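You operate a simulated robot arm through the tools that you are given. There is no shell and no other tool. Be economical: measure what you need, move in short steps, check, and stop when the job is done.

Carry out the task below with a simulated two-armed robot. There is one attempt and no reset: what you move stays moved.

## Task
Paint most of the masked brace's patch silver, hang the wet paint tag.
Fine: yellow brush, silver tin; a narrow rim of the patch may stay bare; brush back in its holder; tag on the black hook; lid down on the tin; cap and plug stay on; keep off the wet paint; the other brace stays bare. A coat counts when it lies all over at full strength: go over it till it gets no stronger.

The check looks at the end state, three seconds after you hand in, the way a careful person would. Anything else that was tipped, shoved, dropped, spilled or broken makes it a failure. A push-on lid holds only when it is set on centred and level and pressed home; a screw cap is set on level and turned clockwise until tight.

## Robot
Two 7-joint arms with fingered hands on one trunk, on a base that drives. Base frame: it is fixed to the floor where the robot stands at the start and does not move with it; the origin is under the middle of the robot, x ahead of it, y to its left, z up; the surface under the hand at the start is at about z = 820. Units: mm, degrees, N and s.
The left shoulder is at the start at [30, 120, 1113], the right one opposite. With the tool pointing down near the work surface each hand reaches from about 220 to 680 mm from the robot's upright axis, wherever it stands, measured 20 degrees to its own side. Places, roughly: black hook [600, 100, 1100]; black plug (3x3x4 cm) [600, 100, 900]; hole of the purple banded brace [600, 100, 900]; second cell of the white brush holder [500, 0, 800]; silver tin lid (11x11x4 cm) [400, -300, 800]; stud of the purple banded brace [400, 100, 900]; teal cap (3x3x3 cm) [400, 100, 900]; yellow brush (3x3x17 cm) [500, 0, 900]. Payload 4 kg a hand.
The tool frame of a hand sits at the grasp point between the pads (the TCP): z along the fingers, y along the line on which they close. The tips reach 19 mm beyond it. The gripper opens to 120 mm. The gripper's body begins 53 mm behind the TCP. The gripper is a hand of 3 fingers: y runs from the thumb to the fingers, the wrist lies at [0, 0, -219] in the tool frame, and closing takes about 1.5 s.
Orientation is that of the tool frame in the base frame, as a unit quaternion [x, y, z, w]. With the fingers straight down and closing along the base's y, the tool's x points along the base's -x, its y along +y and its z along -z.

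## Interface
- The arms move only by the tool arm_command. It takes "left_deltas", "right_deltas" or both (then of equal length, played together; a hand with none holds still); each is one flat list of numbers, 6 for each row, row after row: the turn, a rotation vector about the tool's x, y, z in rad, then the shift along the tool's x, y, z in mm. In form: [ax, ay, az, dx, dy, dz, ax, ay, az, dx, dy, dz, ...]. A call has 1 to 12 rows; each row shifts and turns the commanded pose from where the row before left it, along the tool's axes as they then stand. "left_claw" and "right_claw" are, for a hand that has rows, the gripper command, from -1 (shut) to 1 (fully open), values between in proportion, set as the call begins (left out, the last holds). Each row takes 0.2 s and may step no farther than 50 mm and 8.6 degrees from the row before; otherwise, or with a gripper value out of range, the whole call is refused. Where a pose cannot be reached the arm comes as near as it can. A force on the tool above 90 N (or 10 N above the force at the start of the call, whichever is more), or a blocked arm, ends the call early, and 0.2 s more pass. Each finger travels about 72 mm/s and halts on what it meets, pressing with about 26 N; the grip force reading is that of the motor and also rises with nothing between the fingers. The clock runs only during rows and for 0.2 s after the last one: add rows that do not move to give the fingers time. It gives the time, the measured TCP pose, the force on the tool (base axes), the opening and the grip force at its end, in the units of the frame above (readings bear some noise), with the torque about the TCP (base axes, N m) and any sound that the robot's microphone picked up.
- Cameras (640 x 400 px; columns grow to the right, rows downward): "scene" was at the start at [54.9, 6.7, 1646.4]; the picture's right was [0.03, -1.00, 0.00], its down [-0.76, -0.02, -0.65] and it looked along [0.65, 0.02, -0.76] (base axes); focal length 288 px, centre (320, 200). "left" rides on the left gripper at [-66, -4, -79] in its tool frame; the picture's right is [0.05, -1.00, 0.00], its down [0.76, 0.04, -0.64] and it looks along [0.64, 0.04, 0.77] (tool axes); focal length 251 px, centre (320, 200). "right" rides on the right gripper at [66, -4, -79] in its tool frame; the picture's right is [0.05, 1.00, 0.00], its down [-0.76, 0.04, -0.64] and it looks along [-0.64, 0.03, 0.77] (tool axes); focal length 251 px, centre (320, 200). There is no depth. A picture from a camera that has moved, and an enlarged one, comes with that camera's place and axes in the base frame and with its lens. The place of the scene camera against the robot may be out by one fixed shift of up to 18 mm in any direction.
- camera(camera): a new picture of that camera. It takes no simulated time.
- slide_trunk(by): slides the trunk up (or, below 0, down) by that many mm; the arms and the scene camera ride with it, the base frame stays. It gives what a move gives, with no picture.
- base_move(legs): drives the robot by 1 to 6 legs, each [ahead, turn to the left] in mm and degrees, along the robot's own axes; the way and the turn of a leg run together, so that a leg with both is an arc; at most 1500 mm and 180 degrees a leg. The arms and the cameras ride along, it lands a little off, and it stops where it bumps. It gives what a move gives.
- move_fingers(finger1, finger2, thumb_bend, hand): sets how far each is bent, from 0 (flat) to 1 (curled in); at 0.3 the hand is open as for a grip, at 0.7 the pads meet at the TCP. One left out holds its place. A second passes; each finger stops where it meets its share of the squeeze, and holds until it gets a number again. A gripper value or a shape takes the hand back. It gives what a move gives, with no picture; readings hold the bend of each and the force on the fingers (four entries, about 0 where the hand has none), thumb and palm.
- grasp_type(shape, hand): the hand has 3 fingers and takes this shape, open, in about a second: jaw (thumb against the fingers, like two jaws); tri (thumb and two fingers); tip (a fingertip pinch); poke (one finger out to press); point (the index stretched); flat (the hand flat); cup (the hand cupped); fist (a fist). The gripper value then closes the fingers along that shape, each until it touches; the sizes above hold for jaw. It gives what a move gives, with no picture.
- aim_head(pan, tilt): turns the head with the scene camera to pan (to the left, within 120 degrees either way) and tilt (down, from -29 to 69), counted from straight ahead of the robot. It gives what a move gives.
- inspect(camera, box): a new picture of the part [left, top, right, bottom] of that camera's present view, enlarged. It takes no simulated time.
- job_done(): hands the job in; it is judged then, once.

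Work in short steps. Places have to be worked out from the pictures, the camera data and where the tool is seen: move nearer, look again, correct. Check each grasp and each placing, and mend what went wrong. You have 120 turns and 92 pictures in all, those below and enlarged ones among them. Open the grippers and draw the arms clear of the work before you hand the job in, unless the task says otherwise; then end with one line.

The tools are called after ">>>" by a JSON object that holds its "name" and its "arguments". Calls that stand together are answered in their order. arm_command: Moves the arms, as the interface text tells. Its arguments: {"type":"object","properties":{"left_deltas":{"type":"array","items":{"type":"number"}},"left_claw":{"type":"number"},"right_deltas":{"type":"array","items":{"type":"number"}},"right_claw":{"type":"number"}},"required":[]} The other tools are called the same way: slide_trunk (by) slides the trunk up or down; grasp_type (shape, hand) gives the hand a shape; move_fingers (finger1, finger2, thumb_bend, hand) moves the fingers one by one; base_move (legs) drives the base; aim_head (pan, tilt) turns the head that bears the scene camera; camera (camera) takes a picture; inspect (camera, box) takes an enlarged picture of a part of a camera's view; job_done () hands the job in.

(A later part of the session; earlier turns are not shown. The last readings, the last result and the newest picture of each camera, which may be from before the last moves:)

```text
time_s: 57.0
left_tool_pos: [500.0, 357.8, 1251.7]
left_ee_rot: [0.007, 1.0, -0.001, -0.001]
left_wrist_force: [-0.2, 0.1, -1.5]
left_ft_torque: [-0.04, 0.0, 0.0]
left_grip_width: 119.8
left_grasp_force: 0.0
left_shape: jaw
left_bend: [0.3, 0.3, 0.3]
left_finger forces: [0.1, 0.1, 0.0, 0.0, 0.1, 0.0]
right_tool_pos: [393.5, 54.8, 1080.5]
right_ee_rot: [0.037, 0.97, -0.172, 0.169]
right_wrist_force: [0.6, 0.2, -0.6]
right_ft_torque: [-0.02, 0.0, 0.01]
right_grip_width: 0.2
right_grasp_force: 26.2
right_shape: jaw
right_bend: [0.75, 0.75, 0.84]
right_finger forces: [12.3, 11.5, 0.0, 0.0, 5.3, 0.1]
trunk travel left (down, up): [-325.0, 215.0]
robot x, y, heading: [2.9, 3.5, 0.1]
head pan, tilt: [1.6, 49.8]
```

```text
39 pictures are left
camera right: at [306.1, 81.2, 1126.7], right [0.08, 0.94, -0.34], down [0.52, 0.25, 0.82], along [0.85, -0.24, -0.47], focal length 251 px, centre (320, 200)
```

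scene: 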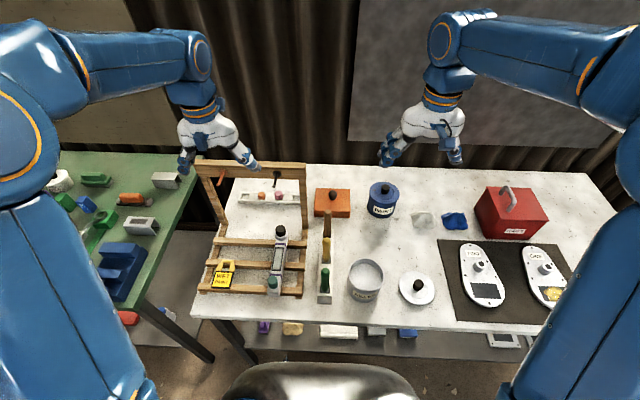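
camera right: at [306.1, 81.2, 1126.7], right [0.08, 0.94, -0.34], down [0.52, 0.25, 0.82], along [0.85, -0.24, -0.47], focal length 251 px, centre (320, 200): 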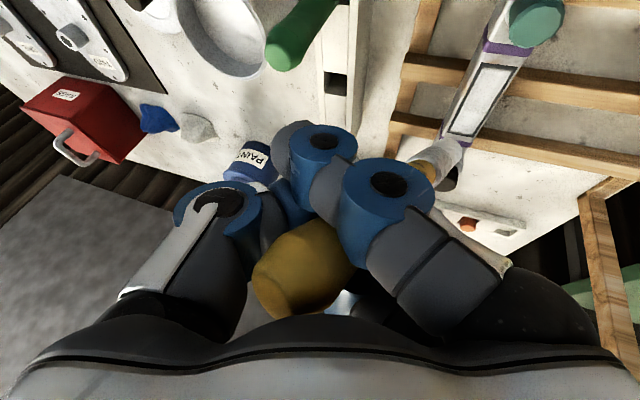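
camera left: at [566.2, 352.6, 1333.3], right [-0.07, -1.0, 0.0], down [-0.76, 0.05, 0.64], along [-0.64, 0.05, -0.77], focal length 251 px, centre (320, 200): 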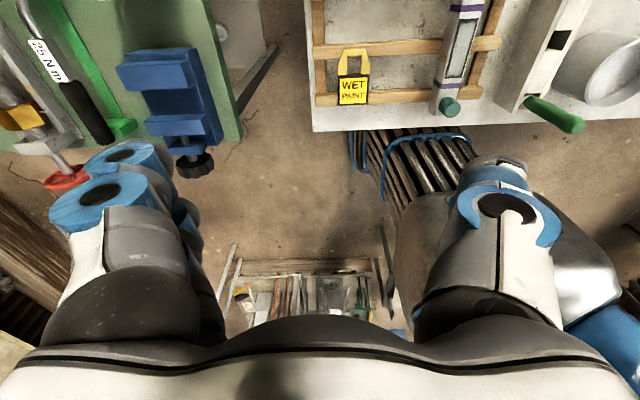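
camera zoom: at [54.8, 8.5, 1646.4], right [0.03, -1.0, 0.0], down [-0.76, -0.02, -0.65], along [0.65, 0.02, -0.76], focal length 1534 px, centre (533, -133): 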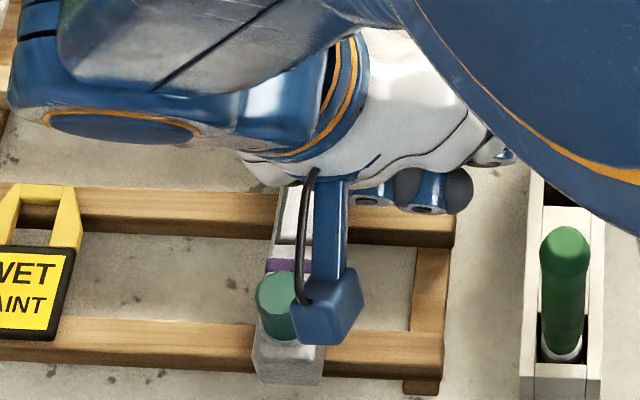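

The coat looks even; to make sure it is saturated I'll return and make several more passes with wider side offsets, then compare.

>>> {"name": "arm_command", "arguments": {"right_deltas": [0, 0, 0, 10, 35, 4, 0, 0, 0, 4, 10, 22, 0, 0, 0, 8.6, 8, 22, 0, 0, 0, 8.6, 8, 22, 0, 0, 0, 0.3, 0.3, 0.7, 0, 0, 0, 0, 0, 0]}}

>>> {"name": "arm_command", "arguments": {"right_deltas": [0, 0, 0, 0, 2.8, -1.0, 0, 0, 0, -14.6, 1.55, 5.05, 0, 0, 0, -14.6, 1.55, 5.05, 0, 0, 0, -14.6, 1.55, 5.05, 0, 0, 0, -14.6, 1.55, 5.05, 0, 0, 0, 0, -5.6, 2.2, 0, 0, 0, 14.6, -1.55, -5.05, 0, 0, 0, 14.6, -1.55, -5.05, 0, 0, 0, 14.6, -1.55, -5.05, 0, 0, 0, 14.6, -1.55, -5.05, 0, 0, 0, 0, 2.8, -1]}}

>>> {"name": "arm_command", "arguments": {"right_deltas": [0, 0, 0, 0.2, 0.2, 0.6, 0, 0, 0, -14.6, 1.55, 5.05, 0, 0, 0, -14.6, 1.55, 5.05, 0, 0, 0, -14.6, 1.55, 5.05, 0, 0, 0, -16.6, 1.7, 5.7, 0, 0, 0, 16.6, -1.7, -5.7, 0, 0, 0, 14.6, -1.55, -5.05, 0, 0, 0, 14.6, -1.55, -5.05, 0, 0, 0, 14.6, -1.55, -5.05, 0, 0, 0, 0, 0, 0]}}

>>> {"name": "arm_command", "arguments": {"right_deltas": [0, 0, 0, -8.6, -8, -22, 0, 0, 0, -8.6, -8, -22, 0, 0, 0, -4, -10, -22, 0, 0, 0, -10, -35, -4, 0, 0, 0, 0, 0, 0]}}

>>> {"name": "inspect", "arguments": {"camera": "left", "box": [430, 0, 530, 100]}}

```text
time_s: 58.4
left_tool_pos: [499.3, 356.9, 1252.8]
left_ee_rot: [0.007, 1.0, 0.0, 0.0]
left_wrist_force: [0.1, -0.2, -0.6]
left_ft_torque: [-0.01, 0.01, -0.02]
left_grip_width: 119.9
left_grasp_force: 0.0
left_shape: jaw
left_bend: [0.3, 0.3, 0.3]
left_finger forces: [0.1, 0.0, 0.0, 0.1, 0.1, 0.0]
right_tool_pos: [393.4, 86.8, 987.7]
right_ee_rot: [0.039, 0.969, -0.174, 0.17]
right_wrist_force: [-1.2, -1.3, 2.5]
right_ft_torque: [0.11, -0.09, 0.02]
right_grip_width: 0.2
right_grasp_force: 25.4
right_shape: jaw
right_bend: [0.75, 0.75, 0.84]
right_finger forces: [11.6, 12.9, 0.0, 0.1, 5.5, 0.1]
trunk travel left (down, up): [-325.0, 215.0]
robot x, y, heading: [-0.2, -3.5, -0.0]
head pan, tilt: [1.6, 49.8]
```

```text
time_s: 60.8
left_tool_pos: [499.7, 356.2, 1252.6]
left_ee_rot: [0.007, 1.0, 0.001, 0.0]
left_wrist_force: [0.5, -0.1, 0.7]
left_ft_torque: [-0.03, -0.02, 0.04]
left_grip_width: 120.1
left_grasp_force: 0.0
left_shape: jaw
left_bend: [0.3, 0.3, 0.3]
left_finger forces: [0.1, 0.1, 0.0, 0.0, 0.0, 0.0]
right_tool_pos: [392.0, 87.0, 985.0]
right_ee_rot: [0.038, 0.97, -0.172, 0.169]
right_wrist_force: [-1.6, -1.3, 2.4]
right_ft_torque: [0.08, -0.08, -0.02]
right_grip_width: 0.0
right_grasp_force: 26.3
right_shape: jaw
right_bend: [0.75, 0.75, 0.84]
right_finger forces: [11.9, 13.2, 0.1, 0.0, 4.8, 0.1]
trunk travel left (down, up): [-325.0, 215.0]
robot x, y, heading: [1.4, 2.1, -0.2]
head pan, tilt: [1.6, 49.8]
```

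```text
time_s: 63.0
left_tool_pos: [499.0, 356.9, 1252.9]
left_ee_rot: [0.007, 1.0, 0.0, 0.0]
left_wrist_force: [-0.2, 0.5, 0.5]
left_ft_torque: [0.0, -0.03, 0.0]
left_grip_width: 119.9
left_grasp_force: 0.0
left_shape: jaw
left_bend: [0.3, 0.3, 0.3]
left_finger forces: [0.1, 0.1, 0.0, 0.1, 0.1, 0.0]
right_tool_pos: [394.1, 86.3, 984.9]
right_ee_rot: [0.038, 0.969, -0.173, 0.17]
right_wrist_force: [0.2, -0.7, 1.3]
right_ft_torque: [0.07, -0.08, 0.01]
right_grip_width: 0.0
right_grasp_force: 25.9
right_shape: jaw
right_bend: [0.75, 0.75, 0.84]
right_finger forces: [12.5, 13.0, 0.1, 0.0, 4.9, 0.1]
trunk travel left (down, up): [-325.0, 215.0]
robot x, y, heading: [0.0, -0.3, -0.0]
head pan, tilt: [1.6, 49.8]
```

```text
time_s: 64.2
left_tool_pos: [499.5, 358.5, 1253.2]
left_ee_rot: [0.006, 1.0, -0.001, 0.0]
left_wrist_force: [-0.5, -0.2, -0.3]
left_ft_torque: [-0.01, -0.04, 0.01]
left_grip_width: 119.7
left_grasp_force: 0.0
left_shape: jaw
left_bend: [0.3, 0.3, 0.3]
left_finger forces: [0.0, 0.1, 0.1, 0.1, 0.0, 0.0]
right_tool_pos: [391.2, 55.6, 1078.8]
right_ee_rot: [0.037, 0.969, -0.173, 0.17]
right_wrist_force: [0.7, -0.5, -1.0]
right_ft_torque: [-0.02, -0.01, -0.01]
right_grip_width: 0.0
right_grasp_force: 26.0
right_shape: jaw
right_bend: [0.75, 0.75, 0.84]
right_finger forces: [12.3, 11.7, 0.0, 0.0, 4.9, 0.0]
trunk travel left (down, up): [-325.0, 215.0]
robot x, y, heading: [2.4, -1.8, 0.0]
head pan, tilt: [1.6, 49.8]
```

```text
4.00 times, centred on (480, 50) of left
camera zoom: at [566.6, 355.2, 1332.3], right [-0.07, -1.0, 0.0], down [-0.76, 0.05, 0.64], along [-0.64, 0.04, -0.77], focal length 1006 px, centre (-320, 800)
```

zoom: 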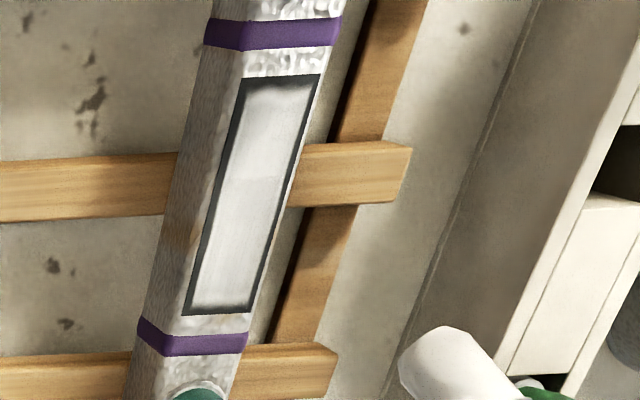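

No further change — coat is saturated. Now return the brush: I estimate its axis tilts ~37° (direction up ≈ (-.47, -.38, .80)); rotate the hand so it stands vertical, then verify.

>>> {"name": "arm_command", "arguments": {"right_deltas": [0, 0, 0, -33.3, -6, -1.9, 0, 0, 0, -33.3, -6, -1.9, 0.077, 0.085, -0.061, 0, 0, 0, 0.077, 0.085, -0.061, 0, 0, 0, 0.077, 0.085, -0.061, 0, 0, 0, 0.077, 0.085, -0.061, 0, 0, 0, 0.077, 0.085, -0.061, 0, 0, 0, 0, 0, 0, 0, 0, 0]}}

>>> {"name": "camera", "arguments": {"camera": "right"}}

>>> {"name": "camera", "arguments": {"camera": "scene"}}

>>> {"name": "camera", "arguments": {"camera": "left"}}

```text
time_s: 66.0
left_tool_pos: [498.1, 357.1, 1251.9]
left_ee_rot: [0.007, 1.0, 0.0, -0.001]
left_wrist_force: [0.4, -0.1, 0.8]
left_ft_torque: [0.04, -0.02, 0.0]
left_grip_width: 119.6
left_grasp_force: 0.1
left_shape: jaw
left_bend: [0.3, 0.3, 0.3]
left_finger forces: [0.1, 0.0, 0.0, 0.1, 0.0, 0.0]
right_tool_pos: [451.7, 43.8, 1105.9]
right_ee_rot: [-0.043, 0.927, -0.365, -0.075]
right_wrist_force: [0.0, 0.2, -0.9]
right_ft_torque: [0.01, 0.03, 0.0]
right_grip_width: 0.0
right_grasp_force: 26.0
right_shape: jaw
right_bend: [0.75, 0.75, 0.84]
right_finger forces: [11.6, 11.6, 0.1, 0.1, 4.6, 0.0]
trunk travel left (down, up): [-325.0, 215.0]
robot x, y, heading: [4.5, 1.6, 0.0]
head pan, tilt: [1.6, 49.8]
```

```text
37 pictures are left
camera right: at [396.3, 93.1, 1177.0], right [-0.19, 0.73, -0.66], down [0.82, 0.49, 0.31], along [0.55, -0.48, -0.69], focal length 251 px, centre (320, 200)
```

right: 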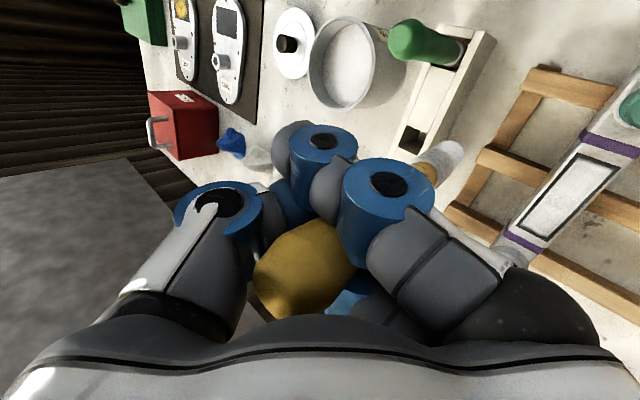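

```text
36 pictures are left
camera scene: at [54.4, 6.5, 1646.5], right [0.03, -1.0, 0.0], down [-0.76, -0.02, -0.65], along [0.65, 0.02, -0.76], focal length 288 px, centre (320, 200)
```

scene: 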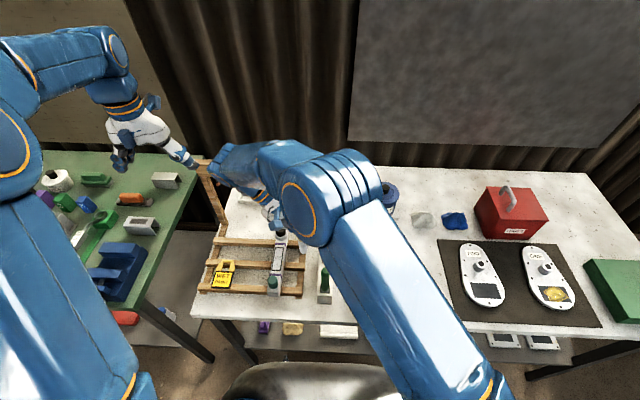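

```text
35 pictures are left
camera left: at [566.2, 353.5, 1333.0], right [-0.07, -1.0, 0.0], down [-0.76, 0.05, 0.64], along [-0.64, 0.04, -0.77], focal length 251 px, centre (320, 200)
```

left: 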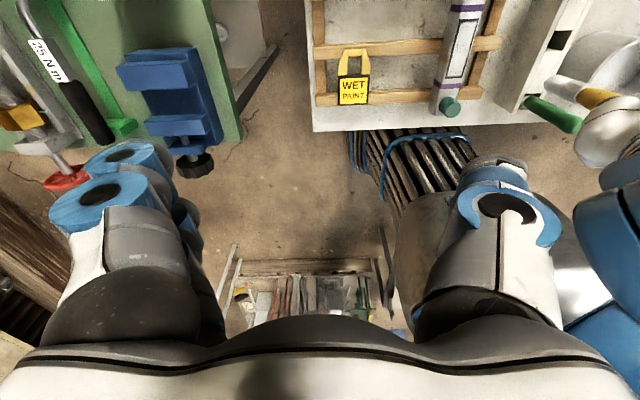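

Tip measured (451, 57, 976); the brush is within ~4° of vertical. Correct that small tilt and move the tip above the cell at about (480, -3.5), z 905.

>>> {"name": "arm_command", "arguments": {"right_deltas": [-0.059, -0.008, -0.006, 0, 0, 0, 0, 0, 0, -12.7, -4.2, 31.3, 0, 0, 0, -12.7, -4.2, 31.3, 0, 0, 0, -12.7, -4.2, 31.3, 0, 0, 0, 0, 0, 0]}}

>>> {"name": "camera", "arguments": {"camera": "right"}}

>>> {"name": "inspect", "arguments": {"camera": "left", "box": [480, 0, 640, 100]}}

```text
time_s: 67.2
left_tool_pos: [499.0, 357.6, 1251.8]
left_ee_rot: [0.007, 1.0, 0.0, 0.0]
left_wrist_force: [0.2, 0.2, 0.1]
left_ft_torque: [0.02, -0.01, 0.0]
left_grip_width: 119.7
left_grasp_force: 0.1
left_shape: jaw
left_bend: [0.3, 0.3, 0.3]
left_finger forces: [0.0, 0.0, 0.0, 0.0, 0.0, 0.1]
right_tool_pos: [481.9, -25.0, 1035.4]
right_ee_rot: [-0.045, 0.937, -0.338, -0.073]
right_wrist_force: [-0.5, 0.3, -0.4]
right_ft_torque: [-0.02, -0.02, 0.0]
right_grip_width: 0.0
right_grasp_force: 25.7
right_shape: jaw
right_bend: [0.75, 0.75, 0.84]
right_finger forces: [11.5, 11.4, 0.0, 0.0, 4.6, 0.1]
trunk travel left (down, up): [-325.0, 215.0]
robot x, y, heading: [-0.9, -1.9, -0.0]
head pan, tilt: [1.6, 49.8]
```

```text
34 pictures are left
camera right: at [425.4, 20.6, 1108.1], right [-0.19, 0.77, -0.62], down [0.82, 0.47, 0.34], along [0.55, -0.44, -0.71], focal length 251 px, centre (320, 200)
```

right: 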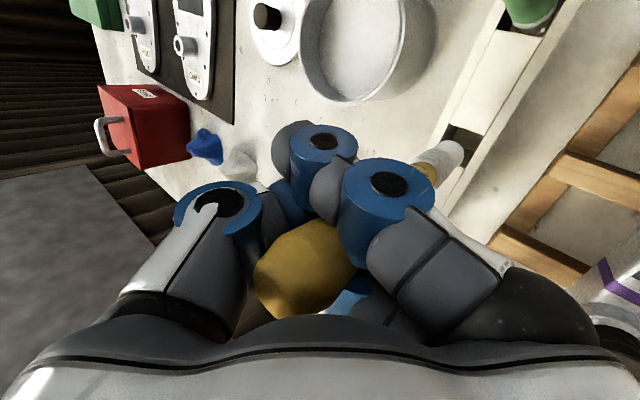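

```text
4.00 times, centred on (560, 50) of left
camera zoom: at [566.4, 354.4, 1332.7], right [-0.07, -1.0, 0.0], down [-0.76, 0.05, 0.64], along [-0.64, 0.04, -0.77], focal length 1006 px, centre (-640, 800)
```

zoom: 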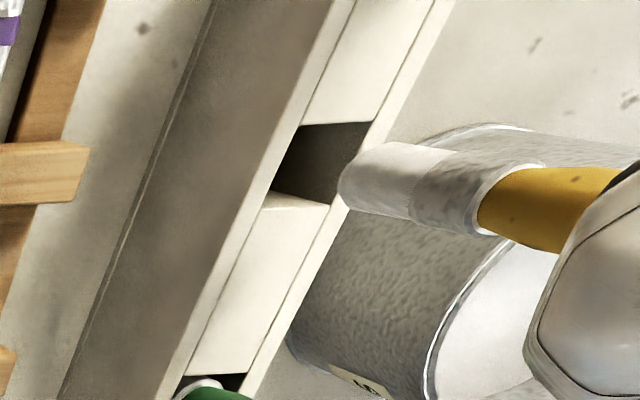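

Tip is (477.4, -3.8, 906), the hole centre (480, -3.5, 885), ~25 mm wide. Shift +2.5 in x and lower 35 mm in small steps, watching force.

>>> {"name": "arm_command", "arguments": {"right_deltas": [0, 0, 0, -2.5, -0.34, -0.27, 0, 0, 0, -1.69, 6.26, 7.63, 0, 0, 0, -1.69, 6.26, 7.63, 0, 0, 0, -1.69, 6.26, 7.63, 0, 0, 0, -0.84, 3.13, 3.8, 0, 0, 0, 0, 0, 0]}}

>>> {"name": "inspect", "arguments": {"camera": "left", "box": [480, 0, 640, 100]}}

```text
time_s: 68.6
left_tool_pos: [498.6, 356.8, 1252.5]
left_ee_rot: [0.007, 1.0, 0.001, 0.0]
left_wrist_force: [0.3, -0.5, 0.1]
left_ft_torque: [-0.01, 0.01, -0.01]
left_grip_width: 119.9
left_grasp_force: 0.0
left_shape: jaw
left_bend: [0.3, 0.3, 0.3]
left_finger forces: [0.1, 0.0, 0.0, 0.0, 0.1, 0.0]
right_tool_pos: [485.7, -25.3, 1000.5]
right_ee_rot: [-0.044, 0.938, -0.337, -0.071]
right_wrist_force: [0.1, -0.2, -0.3]
right_ft_torque: [-0.04, 0.01, -0.03]
right_grip_width: 0.0
right_grasp_force: 26.0
right_shape: jaw
right_bend: [0.75, 0.75, 0.84]
right_finger forces: [11.3, 11.5, 0.0, 0.0, 4.6, 0.0]
trunk travel left (down, up): [-325.0, 215.0]
robot x, y, heading: [-3.5, 3.5, -0.1]
head pan, tilt: [1.6, 49.8]
```

```text
4.00 times, centred on (560, 50) of left
camera zoom: at [566.7, 353.8, 1332.7], right [-0.07, -1.0, 0.0], down [-0.76, 0.05, 0.64], along [-0.64, 0.04, -0.77], focal length 1006 px, centre (-640, 800)
```

zoom: 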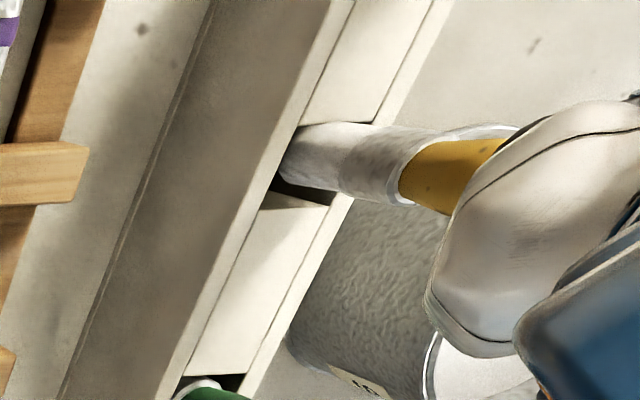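

The bristles have entered the cell, close to its far side, with no force. Shift -4 mm in x and go down 40 mm.

>>> {"name": "arm_command", "arguments": {"right_deltas": [0, 0, 0, 3.9, 0.54, 0.43, 0, 0, 0, -1.69, 6.26, 7.63, 0, 0, 0, -1.69, 6.26, 7.63, 0, 0, 0, -1.69, 6.26, 7.63, 0, 0, 0, -1.69, 6.26, 7.63, 0, 0, 0, 0, 0, 0]}}

>>> {"name": "inspect", "arguments": {"camera": "left", "box": [480, 0, 640, 100]}}

```text
time_s: 70.0
left_tool_pos: [498.5, 357.0, 1252.0]
left_ee_rot: [0.007, 1.0, 0.0, 0.0]
left_wrist_force: [0.2, -0.1, 0.0]
left_ft_torque: [0.01, -0.01, 0.02]
left_grip_width: 119.8
left_grasp_force: 0.1
left_shape: jaw
left_bend: [0.3, 0.3, 0.3]
left_finger forces: [0.0, 0.0, 0.0, 0.1, 0.1, 0.1]
right_tool_pos: [480.4, -25.4, 962.2]
right_ee_rot: [-0.044, 0.938, -0.337, -0.073]
right_wrist_force: [0.4, -0.7, -0.8]
right_ft_torque: [-0.06, 0.03, 0.03]
right_grip_width: 0.0
right_grasp_force: 25.9
right_shape: jaw
right_bend: [0.75, 0.75, 0.84]
right_finger forces: [11.4, 11.4, 0.1, 0.1, 4.6, 0.1]
trunk travel left (down, up): [-325.0, 215.0]
robot x, y, heading: [4.4, 2.2, -0.1]
head pan, tilt: [1.6, 49.8]
```

```text
4.00 times, centred on (560, 50) of left
camera zoom: at [566.5, 353.8, 1332.8], right [-0.07, -1.0, 0.0], down [-0.76, 0.05, 0.64], along [-0.64, 0.04, -0.77], focal length 1006 px, centre (-640, 800)
```

zoom: 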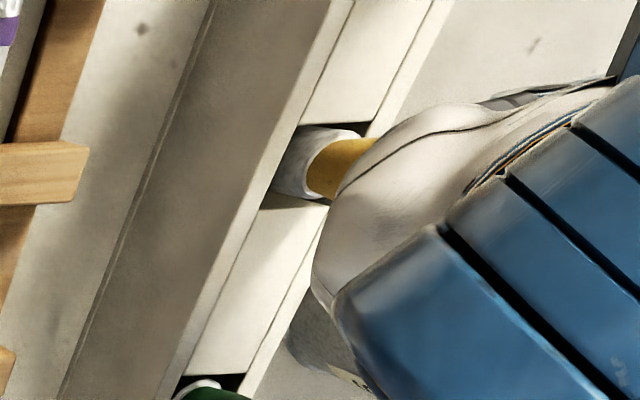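

Going in freely. Lower 8 mm more to reach the floor of the cell.

>>> {"name": "arm_command", "arguments": {"right_deltas": [0, 0, 0, -0.7, 2.5, 3.05, 0, 0, 0, -0.7, 2.5, 3.05, 0, 0, 0, 0, 0, 0]}}

```text
time_s: 70.8
left_tool_pos: [499.2, 358.3, 1253.1]
left_ee_rot: [0.008, 1.0, 0.0, 0.0]
left_wrist_force: [-0.8, 0.2, -0.1]
left_ft_torque: [-0.01, -0.01, 0.0]
left_grip_width: 119.9
left_grasp_force: 0.1
left_shape: jaw
left_bend: [0.3, 0.3, 0.3]
left_finger forces: [0.0, 0.1, 0.0, 0.0, 0.0, 0.0]
right_tool_pos: [479.3, -24.0, 954.4]
right_ee_rot: [-0.043, 0.938, -0.336, -0.074]
right_wrist_force: [0.1, -0.3, -0.6]
right_ft_torque: [-0.01, 0.0, 0.0]
right_grip_width: 0.0
right_grasp_force: 25.6
right_shape: jaw
right_bend: [0.75, 0.75, 0.84]
right_finger forces: [11.4, 11.4, 0.0, 0.0, 4.6, 0.0]
trunk travel left (down, up): [-325.0, 215.0]
robot x, y, heading: [1.0, -0.3, -0.1]
head pan, tilt: [1.6, 49.8]
```

No contact forces; the tip is near the floor. Open the hand partly to let it settle, then check.

>>> {"name": "arm_command", "arguments": {"right_deltas": [0, 0, 0, 0, 0, 0, 0, 0, 0, 0, 0, 0, 0, 0, 0, 0, 0, 0, 0, 0, 0, 0, 0, 0, 0, 0, 0, 0, 0, 0, 0, 0, 0, 0, 0, 0], "right_claw": 0.1}}

>>> {"name": "camera", "arguments": {"camera": "right"}}

```text
time_s: 72.2
left_tool_pos: [499.6, 355.4, 1252.4]
left_ee_rot: [0.007, 1.0, 0.0, 0.0]
left_wrist_force: [-0.1, 0.4, 0.2]
left_ft_torque: [0.0, -0.02, 0.02]
left_grip_width: 120.1
left_grasp_force: 0.1
left_shape: jaw
left_bend: [0.3, 0.3, 0.3]
left_finger forces: [0.1, 0.1, 0.0, 0.1, 0.0, 0.2]
right_tool_pos: [480.5, -25.1, 954.3]
right_ee_rot: [-0.044, 0.938, -0.337, -0.073]
right_wrist_force: [1.6, -3.8, 1.0]
right_ft_torque: [-0.14, -0.04, -0.05]
right_grip_width: 63.5
right_grasp_force: 0.1
right_shape: jaw
right_bend: [0.33, 0.34, 0.93]
right_finger forces: [2.7, 4.2, 0.0, 0.0, 0.0, 0.1]
trunk travel left (down, up): [-325.0, 215.0]
robot x, y, heading: [-2.1, -0.1, -0.2]
head pan, tilt: [1.6, 49.8]
```

```text
30 pictures are left
camera right: at [425.3, 20.5, 1026.4], right [-0.18, 0.77, -0.62], down [0.82, 0.47, 0.34], along [0.55, -0.44, -0.71], focal length 251 px, centre (320, 200)
```

right: 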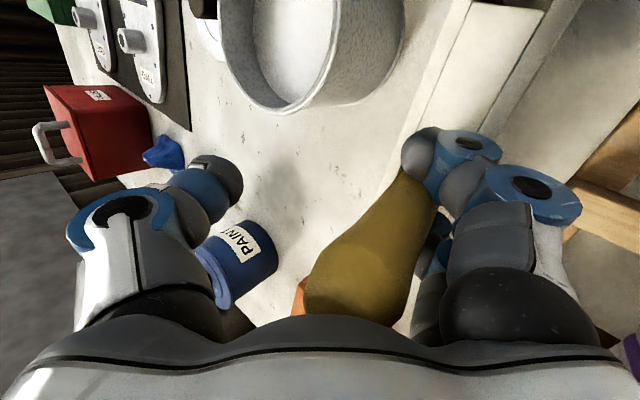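

The handle seems lightly wedged between the two opened fingers (4 N). Open fully and see whether it frees.

>>> {"name": "arm_command", "arguments": {"right_deltas": [0, 0, 0, 0, 0, 0, 0, 0, 0, 0, 0, 0, 0, 0, 0, 0, 0, 0, 0, 0, 0, 0, 0, 0, 0, 0, 0, 0, 0, 0], "right_claw": 1}}

>>> {"name": "inspect", "arguments": {"camera": "right", "box": [280, 90, 600, 340]}}

```text
time_s: 73.4
left_tool_pos: [500.1, 358.0, 1253.0]
left_ee_rot: [0.007, 1.0, 0.0, 0.0]
left_wrist_force: [0.1, -0.2, 0.4]
left_ft_torque: [0.0, 0.0, -0.03]
left_grip_width: 120.1
left_grasp_force: 0.1
left_shape: jaw
left_bend: [0.3, 0.3, 0.3]
left_finger forces: [0.0, 0.1, 0.0, 0.1, 0.0, 0.0]
right_tool_pos: [479.6, -24.5, 953.0]
right_ee_rot: [-0.044, 0.938, -0.336, -0.073]
right_wrist_force: [0.6, 0.3, 0.3]
right_ft_torque: [0.01, -0.02, 0.01]
right_grip_width: 119.8
right_grasp_force: 0.1
right_shape: jaw
right_bend: [0.3, 0.3, 0.3]
right_finger forces: [0.1, 0.0, 0.1, 0.0, 0.1, 0.0]
trunk travel left (down, up): [-325.0, 215.0]
robot x, y, heading: [0.3, 2.2, 0.1]
head pan, tilt: [1.6, 49.8]
```

```text
1.60 times, centred on (440, 215) of right
camera zoom: at [425.1, 21.0, 1026.5], right [-0.18, 0.77, -0.62], down [0.82, 0.47, 0.34], along [0.55, -0.44, -0.71], focal length 402 px, centre (128, 176)
```

zoom: 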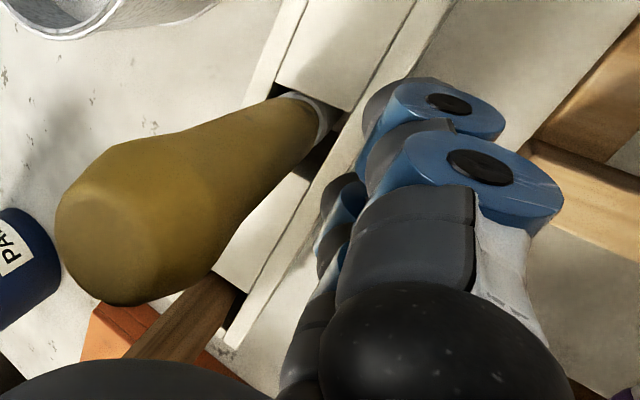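

The brush is freed and stands in its cell. Withdraw: 5 mm toward +y, then straight up 135 mm.

>>> {"name": "arm_command", "arguments": {"right_deltas": [0, 0, 0, -0.2, 3.8, -3.2, 0, 0, 0, 3.4, -12.5, -15.3, 0, 0, 0, 4.2, -15.6, -19, 0, 0, 0, 5.07, -18.8, -22.9, 0, 0, 0, 5.07, -18.8, -22.9, 0, 0, 0, 5.07, -18.8, -22.9, 0, 0, 0, 0, 0, 0]}}

>>> {"name": "inspect", "arguments": {"camera": "left", "box": [400, 0, 640, 150]}}

```text
time_s: 75.0
left_tool_pos: [499.7, 358.0, 1253.7]
left_ee_rot: [0.007, 1.0, 0.001, -0.001]
left_wrist_force: [-1.3, 0.5, -0.1]
left_ft_torque: [0.02, 0.04, -0.02]
left_grip_width: 119.9
left_grasp_force: 0.0
left_shape: jaw
left_bend: [0.3, 0.3, 0.3]
left_finger forces: [0.0, 0.1, 0.1, 0.1, 0.1, 0.0]
right_tool_pos: [480.8, -20.6, 1088.3]
right_ee_rot: [-0.044, 0.937, -0.337, -0.073]
right_wrist_force: [0.0, 0.5, 0.2]
right_ft_torque: [0.04, 0.02, -0.04]
right_grip_width: 119.7
right_grasp_force: 0.1
right_shape: jaw
right_bend: [0.3, 0.3, 0.3]
right_finger forces: [0.0, 0.0, 0.0, 0.0, 0.0, 0.0]
trunk travel left (down, up): [-325.0, 215.0]
robot x, y, heading: [0.6, -0.9, -0.6]
head pan, tilt: [1.6, 49.8]
```

```text
2.67 times, centred on (520, 75) of left
camera zoom: at [567.0, 353.9, 1332.5], right [-0.07, -1.0, 0.0], down [-0.76, 0.05, 0.64], along [-0.64, 0.04, -0.77], focal length 670 px, centre (-213, 533)
```

zoom: 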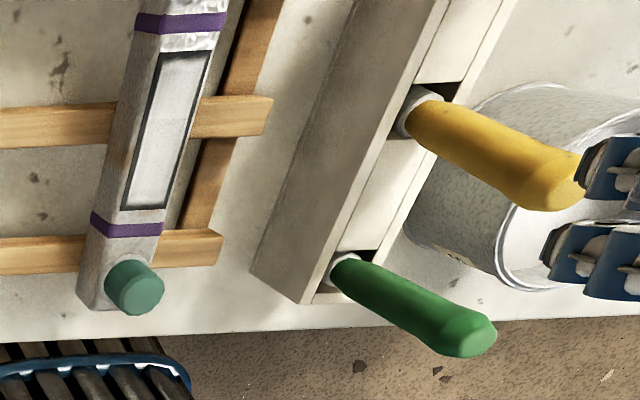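

The yellow brush is back in its cell. Turn the right hand upright again and move over the tin lid (≈ (408, -258)).

>>> {"name": "arm_command", "arguments": {"right_deltas": [-0.138, -0.03, 0.018, 0, 0, 0, -0.138, -0.03, 0.018, 0, 0, 0, -0.138, -0.03, 0.018, 0, 0, 0, -0.138, -0.03, 0.018, 0, 0, 0, -0.137, -0.029, 0.018, 0, 0, 0, 0, 0, 0, 15.2, -46, 1.6, 0, 0, 0, 15.2, -46, 1.6, 0, 0, 0, 15.2, -46, 1.6, 0, 0, 0, 15.2, -46, 1.6, 0, 0, 0, 15.2, -46, 1.6, 0, 0, 0, 0, 0, 0]}}

>>> {"name": "camera", "arguments": {"camera": "right"}}

```text
time_s: 77.4
left_tool_pos: [500.4, 358.7, 1252.6]
left_ee_rot: [0.008, 1.0, -0.001, 0.0]
left_wrist_force: [-0.2, -0.1, -0.5]
left_ft_torque: [-0.01, 0.02, -0.04]
left_grip_width: 120.0
left_grasp_force: 0.1
left_shape: jaw
left_bend: [0.3, 0.3, 0.3]
left_finger forces: [0.0, 0.0, 0.0, 0.1, 0.0, 0.1]
right_tool_pos: [405.3, -249.8, 1080.3]
right_ee_rot: [-0.002, 1.0, 0.001, 0.0]
right_wrist_force: [-0.1, -0.7, -0.2]
right_ft_torque: [-0.01, -0.03, -0.01]
right_grip_width: 119.8
right_grasp_force: 0.0
right_shape: jaw
right_bend: [0.3, 0.3, 0.3]
right_finger forces: [0.0, 0.0, 0.0, 0.0, 0.0, 0.0]
trunk travel left (down, up): [-325.0, 215.0]
robot x, y, heading: [-0.3, 0.0, -0.2]
head pan, tilt: [1.6, 49.8]
```

```text
27 pictures are left
camera right: at [339.4, -252.1, 1158.0], right [-0.06, 1.0, 0.0], down [0.76, 0.04, 0.64], along [0.64, 0.04, -0.77], focal length 251 px, centre (320, 200)
```

right: 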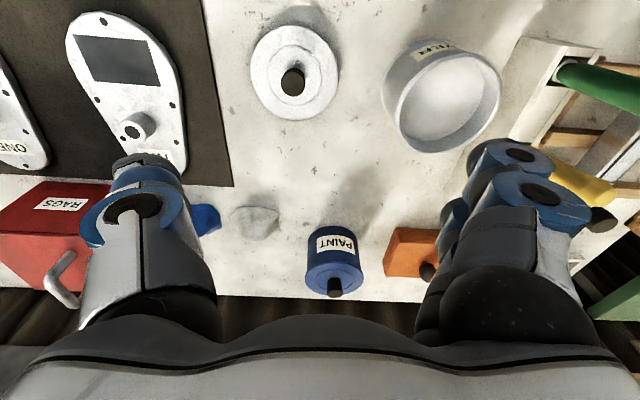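

Knob ≈ (419, -275). Before picking it up, get a precise fix of the tin rim from straight behind it.

>>> {"name": "arm_command", "arguments": {"right_deltas": [0, 0, 0, 3, 44, 0, 0, 0, 0, 3, 44, 0, 0, 0, 0, 0, 44, 0, 0, 0, 0, 0, 0, 0]}}

>>> {"name": "inspect", "arguments": {"camera": "right", "box": [240, 20, 400, 180]}}

```text
time_s: 78.4
left_tool_pos: [499.7, 355.9, 1252.3]
left_ee_rot: [0.006, 1.0, 0.0, -0.001]
left_wrist_force: [-0.4, -0.9, 0.5]
left_ft_torque: [0.02, -0.03, -0.02]
left_grip_width: 119.8
left_grasp_force: 0.0
left_shape: jaw
left_bend: [0.3, 0.3, 0.3]
left_finger forces: [0.0, 0.0, 0.1, 0.0, 0.1, 0.1]
right_tool_pos: [397.2, -118.7, 1077.3]
right_ee_rot: [0.0, 1.0, 0.002, 0.0]
right_wrist_force: [-1.3, 0.1, 0.4]
right_ft_torque: [0.03, -0.01, 0.02]
right_grip_width: 119.9
right_grasp_force: 0.2
right_shape: jaw
right_bend: [0.3, 0.3, 0.3]
right_finger forces: [0.0, 0.0, 0.0, 0.0, 0.0, 0.1]
trunk travel left (down, up): [-325.0, 215.0]
robot x, y, heading: [-1.8, 3.4, -0.1]
head pan, tilt: [1.6, 49.8]
```

```text
2.50 times, centred on (320, 100) of right
camera zoom: at [330.8, -120.3, 1156.6], right [-0.05, 1.0, 0.0], down [0.76, 0.04, 0.64], along [0.64, 0.04, -0.77], focal length 629 px, centre (320, 450)
```

zoom: 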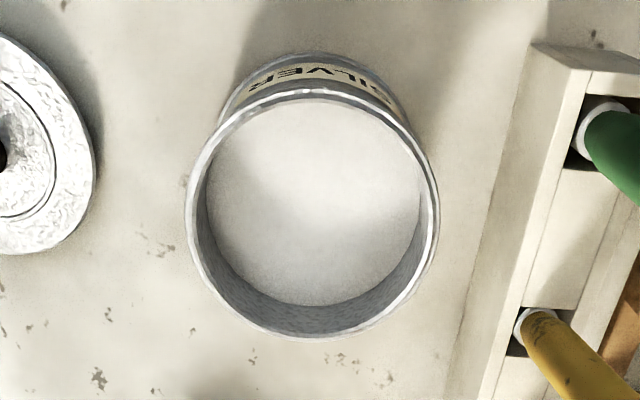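

Tin rim centre: (425.5, -118), z ≈ 903, Ø ≈ 102. Now go behind/above the lid and get a similar fix of it.

>>> {"name": "arm_command", "arguments": {"right_deltas": [0, 0, 0, 0, -45, 0, 0, 0, 0, 0, -45, 10, 0, 0, 0, -4, -45, 25, 0, 0, 0, -4, -21, 35, 0, 0, 0, 0, 0, 0]}}

>>> {"name": "inspect", "arguments": {"camera": "right", "box": [220, 0, 420, 160]}}

```text
refused: row 3 steps farther than a row can; nothing moved
```

```text
2.50 times, centred on (320, 80) of right
camera zoom: at [330.8, -120.3, 1156.6], right [-0.05, 1.0, 0.0], down [0.76, 0.04, 0.64], along [0.64, 0.04, -0.77], focal length 629 px, centre (320, 500)
```

zoom: 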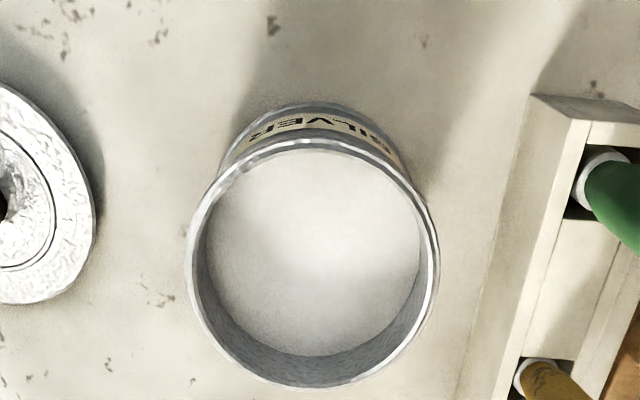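

Refused for step size; split into smaller rows.

>>> {"name": "arm_command", "arguments": {"right_deltas": [0, 0, 0, 0, -40, 0, 0, 0, 0, 0, -40, 10, 0, 0, 0, -4, -38, 20, 0, 0, 0, -4, -38, 25, 0, 0, 0, 0, 0, 22, 0, 0, 0, 0, 0, 0]}}

>>> {"name": "inspect", "arguments": {"camera": "right", "box": [220, 0, 420, 160]}}

```text
time_s: 79.8
left_tool_pos: [497.5, 356.7, 1254.2]
left_ee_rot: [0.006, 1.0, 0.0, -0.001]
left_wrist_force: [0.0, 0.5, 1.0]
left_ft_torque: [0.0, 0.03, -0.01]
left_grip_width: 119.9
left_grasp_force: 0.0
left_shape: jaw
left_bend: [0.3, 0.3, 0.3]
left_finger forces: [0.0, 0.0, 0.0, 0.1, 0.1, 0.1]
right_tool_pos: [405.8, -272.7, 1005.5]
right_ee_rot: [0.0, 1.0, 0.001, 0.0]
right_wrist_force: [0.4, -1.0, -0.2]
right_ft_torque: [0.05, 0.03, -0.02]
right_grip_width: 119.7
right_grasp_force: 0.1
right_shape: jaw
right_bend: [0.3, 0.3, 0.3]
right_finger forces: [0.0, 0.1, 0.0, 0.0, 0.0, 0.0]
trunk travel left (down, up): [-325.0, 215.0]
robot x, y, heading: [-0.9, 0.7, 0.0]
head pan, tilt: [1.6, 49.8]
```

```text
2.50 times, centred on (320, 80) of right
camera zoom: at [339.8, -276.9, 1083.4], right [-0.05, 1.0, 0.0], down [0.76, 0.04, 0.64], along [0.64, 0.04, -0.77], focal length 629 px, centre (320, 500)
```

zoom: 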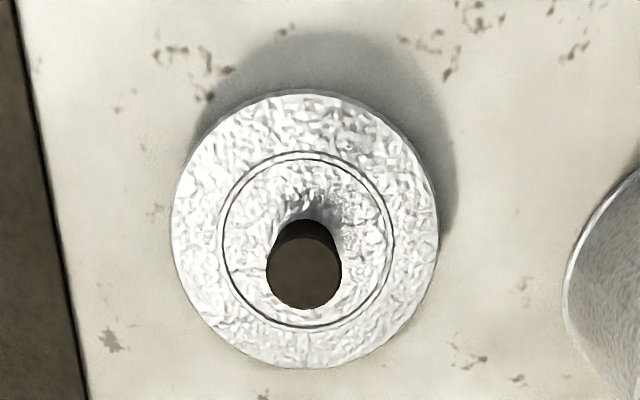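

Lid centre/knob at (422.4, -277.5), knob top z ≈ 857.5, Ø 27. Descend around the knob to TCP z ≈ 857 and close.

>>> {"name": "arm_command", "arguments": {"right_deltas": [0, 0, 0, -8, -2.4, 40, 0, 0, 0, -8.6, -2.4, 40, 0, 0, 0, 0, 0, 40, 0, 0, 0, 0, 0, 20, 0, 0, 0, 0, 0, 8, 0, 0, 0, 0, 0, 0], "right_claw": 1}}

>>> {"name": "arm_command", "arguments": {"right_deltas": [0, 0, 0, 0, 0, 0, 0, 0, 0, 0, 0, 0, 0, 0, 0, 0, 0, 0, 0, 0, 0, 0, 0, 0, 0, 0, 0, 0, 0, 0, 0, 0, 0, 0, 0, 0, 0, 0, 0, 0, 0, 0, 0, 0, 0, 0, 0, 0], "right_claw": -1}}

>>> {"name": "inspect", "arguments": {"camera": "right", "box": [140, 20, 500, 330]}}

```text
time_s: 81.2
left_tool_pos: [499.6, 357.2, 1253.2]
left_ee_rot: [0.007, 1.0, 0.001, 0.0]
left_wrist_force: [0.7, -0.4, 0.8]
left_ft_torque: [-0.02, 0.01, -0.02]
left_grip_width: 119.9
left_grasp_force: 0.2
left_shape: jaw
left_bend: [0.3, 0.3, 0.3]
left_finger forces: [0.1, 0.1, 0.0, 0.0, 0.0, 0.0]
right_tool_pos: [421.6, -278.1, 857.3]
right_ee_rot: [0.0, 1.0, 0.001, 0.0]
right_wrist_force: [-0.2, -0.6, 0.3]
right_ft_torque: [-0.01, 0.02, 0.03]
right_grip_width: 120.0
right_grasp_force: 0.0
right_shape: jaw
right_bend: [0.3, 0.3, 0.3]
right_finger forces: [0.1, 0.0, 0.0, 0.0, 0.0, 0.0]
trunk travel left (down, up): [-325.0, 215.0]
robot x, y, heading: [1.6, 1.8, 0.1]
head pan, tilt: [1.6, 49.8]
```

```text
time_s: 83.0
left_tool_pos: [498.5, 357.4, 1252.6]
left_ee_rot: [0.007, 1.0, 0.0, 0.0]
left_wrist_force: [-0.3, -1.0, -0.4]
left_ft_torque: [-0.01, 0.01, -0.01]
left_grip_width: 119.9
left_grasp_force: 0.0
left_shape: jaw
left_bend: [0.3, 0.3, 0.3]
left_finger forces: [0.1, 0.0, 0.0, 0.0, 0.1, 0.1]
right_tool_pos: [422.4, -278.2, 856.5]
right_ee_rot: [0.0, 1.0, 0.001, 0.0]
right_wrist_force: [1.5, 0.4, -0.2]
right_ft_torque: [-0.01, -0.02, -0.01]
right_grip_width: 15.0
right_grasp_force: 26.2
right_shape: jaw
right_bend: [0.97, 0.99, 0.86]
right_finger forces: [8.5, 8.2, 0.1, 0.0, 22.2, 0.0]
trunk travel left (down, up): [-325.0, 215.0]
robot x, y, heading: [1.6, -3.1, -0.1]
head pan, tilt: [1.6, 49.8]
```

```text
1.29 times, centred on (320, 175) of right
camera zoom: at [356.4, -281.2, 934.7], right [-0.05, 1.0, 0.0], down [0.76, 0.04, 0.64], along [0.64, 0.04, -0.77], focal length 324 px, centre (320, 232)
```

zoom: 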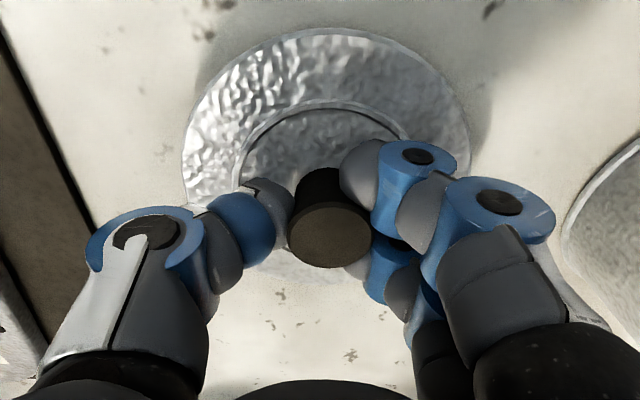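

Balanced grip on the knob. Lift 120 mm and check the lid hangs level.

>>> {"name": "arm_command", "arguments": {"right_deltas": [0, 0, 0, 0, 0, -15, 0, 0, 0, 0, 0, -25, 0, 0, 0, 0, 0, -40, 0, 0, 0, 0, 0, -40, 0, 0, 0, 0, 0, 0]}}

>>> {"name": "camera", "arguments": {"camera": "right"}}

>>> {"name": "inspect", "arguments": {"camera": "scene", "box": [350, 200, 500, 310]}}

```text
time_s: 84.2
left_tool_pos: [499.7, 357.0, 1252.1]
left_ee_rot: [0.007, 1.0, -0.001, 0.0]
left_wrist_force: [-1.0, 0.3, -0.6]
left_ft_torque: [-0.01, 0.02, 0.01]
left_grip_width: 119.8
left_grasp_force: 0.1
left_shape: jaw
left_bend: [0.3, 0.3, 0.3]
left_finger forces: [0.0, 0.1, 0.1, 0.0, 0.0, 0.0]
right_tool_pos: [423.5, -278.8, 973.8]
right_ee_rot: [0.0, 1.0, 0.001, 0.0]
right_wrist_force: [-0.1, -0.8, -0.4]
right_ft_torque: [0.01, 0.0, 0.0]
right_grip_width: 14.7
right_grasp_force: 26.0
right_shape: jaw
right_bend: [0.97, 0.99, 0.86]
right_finger forces: [8.5, 8.3, 0.0, 0.0, 21.9, 0.0]
trunk travel left (down, up): [-325.0, 215.0]
robot x, y, heading: [1.1, -1.7, 0.3]
head pan, tilt: [1.6, 49.8]
```

```text
22 pictures are left
camera right: at [357.4, -282.2, 1052.7], right [-0.05, 1.0, 0.0], down [0.76, 0.04, 0.64], along [0.64, 0.04, -0.77], focal length 251 px, centre (320, 200)
```

right: 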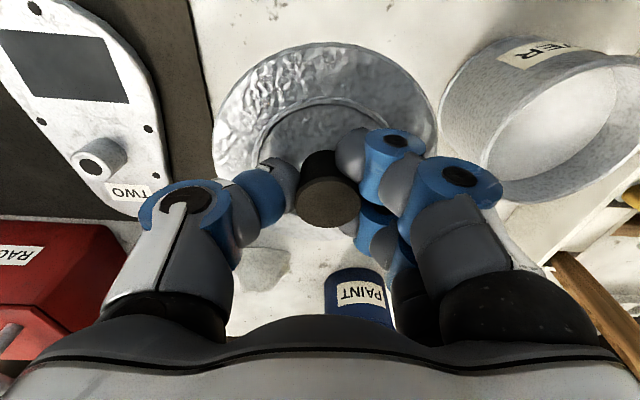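

```text
3.64 times, centred on (425, 255) of scene
camera zoom: at [55.8, 6.6, 1646.4], right [0.03, -1.0, 0.0], down [-0.76, -0.02, -0.65], along [0.64, 0.02, -0.76], focal length 1046 px, centre (-62, 0)
```

zoom: 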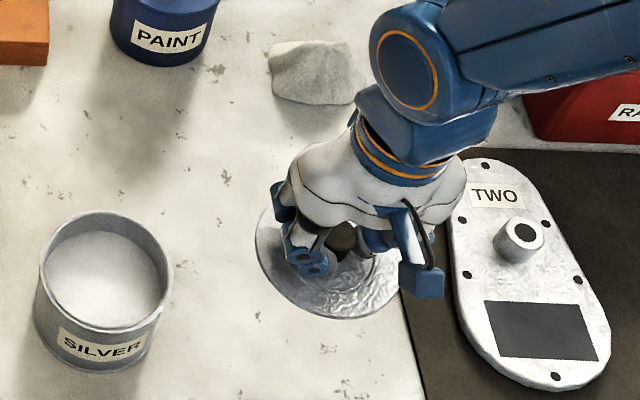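

Lid sits the same in the hand as on the table (level). Carry it over the tin: target TCP (425, -118) at this height.

>>> {"name": "arm_command", "arguments": {"right_deltas": [0, 0, 0, -0.4, 40.2, 0, 0, 0, 0, -0.4, 40.2, 0, 0, 0, 0, -0.4, 40.2, 0, 0, 0, 0, -0.3, 40.2, 0, 0, 0, 0, 0, 0, 0]}}

>>> {"name": "camera", "arguments": {"camera": "right"}}

>>> {"name": "inspect", "arguments": {"camera": "scene", "box": [320, 210, 430, 310]}}

```text
time_s: 85.4
left_tool_pos: [498.2, 355.6, 1253.4]
left_ee_rot: [0.007, 1.0, 0.0, 0.0]
left_wrist_force: [1.0, -0.9, -0.6]
left_ft_torque: [-0.03, -0.01, -0.03]
left_grip_width: 119.9
left_grasp_force: 0.0
left_shape: jaw
left_bend: [0.3, 0.3, 0.3]
left_finger forces: [0.0, 0.1, 0.0, 0.0, 0.0, 0.0]
right_tool_pos: [425.8, -118.0, 975.3]
right_ee_rot: [0.001, 1.0, 0.0, 0.0]
right_wrist_force: [0.5, 0.0, 0.1]
right_ft_torque: [0.01, -0.02, 0.04]
right_grip_width: 14.6
right_grasp_force: 25.9
right_shape: jaw
right_bend: [0.97, 0.99, 0.86]
right_finger forces: [8.4, 8.6, 0.0, 0.0, 21.9, 0.0]
trunk travel left (down, up): [-325.0, 215.0]
robot x, y, heading: [-0.0, -3.6, 0.3]
head pan, tilt: [1.6, 49.8]
```

```text
20 pictures are left
camera right: at [358.9, -120.9, 1053.3], right [-0.05, 1.0, 0.0], down [0.76, 0.04, 0.64], along [0.64, 0.04, -0.77], focal length 251 px, centre (320, 200)
```

right: 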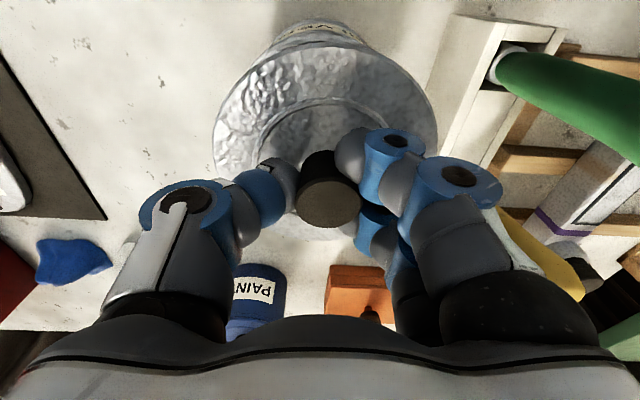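

```text
4.00 times, centred on (375, 260) of scene
camera zoom: at [54.7, 5.4, 1646.4], right [0.03, -1.0, 0.0], down [-0.76, -0.02, -0.65], along [0.65, 0.02, -0.76], focal length 1150 px, centre (100, -40)
```

zoom: 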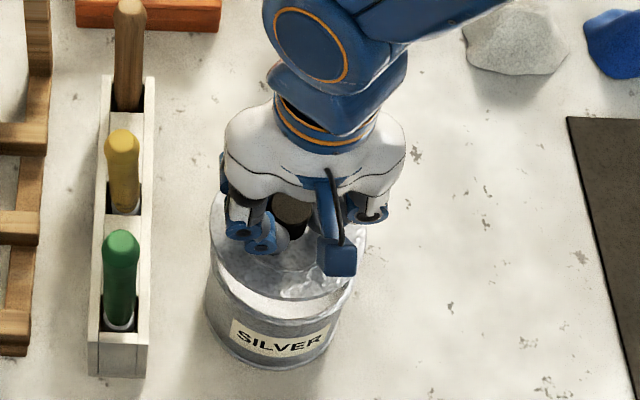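

Alignment looks right (within ~1.5 mm). Lower to just above the rim, then in small steps.

>>> {"name": "arm_command", "arguments": {"right_deltas": [0, 0, 0, 0.8, 0, 14, 0, 0, 0, 0, 0, 14, 0, 0, 0, 0, 0, 3, 0, 0, 0, 0, 0, 3, 0, 0, 0, 0, 0, 2, 0, 0, 0, 0, 0, 0]}}

```text
time_s: 86.8
left_tool_pos: [499.6, 357.2, 1251.5]
left_ee_rot: [0.007, 1.0, 0.0, -0.001]
left_wrist_force: [-0.9, 1.0, 0.0]
left_ft_torque: [0.01, 0.01, 0.0]
left_grip_width: 119.8
left_grasp_force: 0.0
left_shape: jaw
left_bend: [0.3, 0.3, 0.3]
left_finger forces: [0.0, 0.1, 0.1, 0.0, 0.0, 0.0]
right_tool_pos: [425.5, -116.4, 939.3]
right_ee_rot: [0.0, 1.0, 0.0, 0.0]
right_wrist_force: [-0.1, -0.7, -0.8]
right_ft_torque: [0.01, 0.01, -0.01]
right_grip_width: 14.8
right_grasp_force: 25.6
right_shape: jaw
right_bend: [0.97, 0.99, 0.86]
right_finger forces: [8.5, 8.5, 0.0, 0.0, 22.0, 0.1]
trunk travel left (down, up): [-325.0, 215.0]
robot x, y, heading: [2.3, -5.3, -0.3]
head pan, tilt: [1.6, 49.8]
```

No contact yet at 939; continue down in 2 mm steps.

>>> {"name": "arm_command", "arguments": {"right_deltas": [0, 0, 0, 0, 0, 2, 0, 0, 0, 0, 0, 2, 0, 0, 0, 0, 0, 2, 0, 0, 0, 0, 0, 2, 0, 0, 0, 0, 0, 0]}}

>>> {"name": "inspect", "arguments": {"camera": "scene", "box": [330, 230, 430, 310]}}

```text
time_s: 88.0
left_tool_pos: [498.3, 356.6, 1251.8]
left_ee_rot: [0.007, 1.0, 0.0, 0.0]
left_wrist_force: [0.6, -0.3, -0.4]
left_ft_torque: [0.02, 0.01, 0.0]
left_grip_width: 120.0
left_grasp_force: 0.1
left_shape: jaw
left_bend: [0.3, 0.3, 0.3]
left_finger forces: [0.0, 0.0, 0.0, 0.0, 0.0, 0.0]
right_tool_pos: [423.8, -118.2, 933.4]
right_ee_rot: [-0.001, 1.0, 0.0, 0.0]
right_wrist_force: [-0.5, -0.5, 0.2]
right_ft_torque: [0.06, -0.01, 0.02]
right_grip_width: 14.8
right_grasp_force: 26.0
right_shape: jaw
right_bend: [0.97, 0.99, 0.86]
right_finger forces: [8.4, 9.0, 0.0, 0.0, 23.3, 0.0]
trunk travel left (down, up): [-325.0, 215.0]
robot x, y, heading: [1.9, 3.9, -0.0]
head pan, tilt: [1.6, 49.8]
```

```text
5.00 times, centred on (380, 270) of scene
camera zoom: at [54.8, 6.6, 1646.4], right [0.03, -1.0, 0.0], down [-0.76, -0.02, -0.65], along [0.65, 0.02, -0.76], focal length 1438 px, centre (20, -150)
```

zoom: 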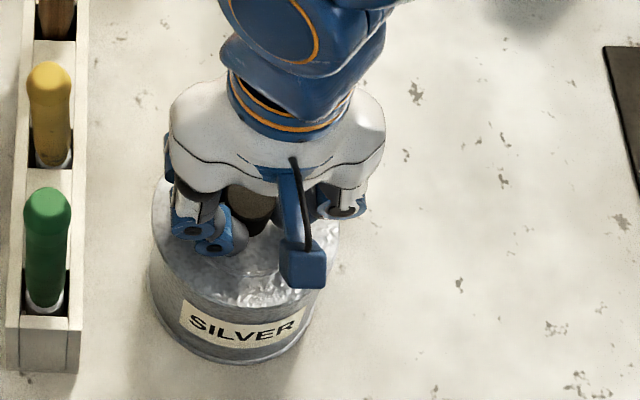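

Aligned and about to touch. Press down in small steps.

>>> {"name": "arm_command", "arguments": {"right_deltas": [0, 0, 0, 0, 0, 2, 0, 0, 0, 0, 0, 2, 0, 0, 0, 0, 0, 2, 0, 0, 0, 0, 0, 2, 0, 0, 0, 0, 0, 0]}}

```text
time_s: 89.2
left_tool_pos: [494.6, 355.7, 1255.8]
left_ee_rot: [0.007, 1.0, 0.0, 0.002]
left_wrist_force: [0.6, -0.4, 0.3]
left_ft_torque: [-0.01, 0.0, 0.0]
left_grip_width: 120.0
left_grasp_force: 0.1
left_shape: jaw
left_bend: [0.3, 0.3, 0.3]
left_finger forces: [0.0, 0.0, 0.0, 0.0, 0.0, 0.1]
right_tool_pos: [423.4, -119.1, 926.0]
right_ee_rot: [0.0, 1.0, 0.001, 0.004]
right_wrist_force: [2.3, -13.3, 51.1]
right_ft_torque: [-0.18, -0.15, 0.15]
right_grip_width: 18.6
right_grasp_force: 26.0
right_shape: jaw
right_bend: [0.99, 1.0, 0.95]
right_finger forces: [6.1, 21.5, 0.0, 0.0, 48.0, 0.1]
trunk travel left (down, up): [-325.0, 215.0]
robot x, y, heading: [-0.8, 0.4, -0.1]
head pan, tilt: [1.6, 49.8]
```

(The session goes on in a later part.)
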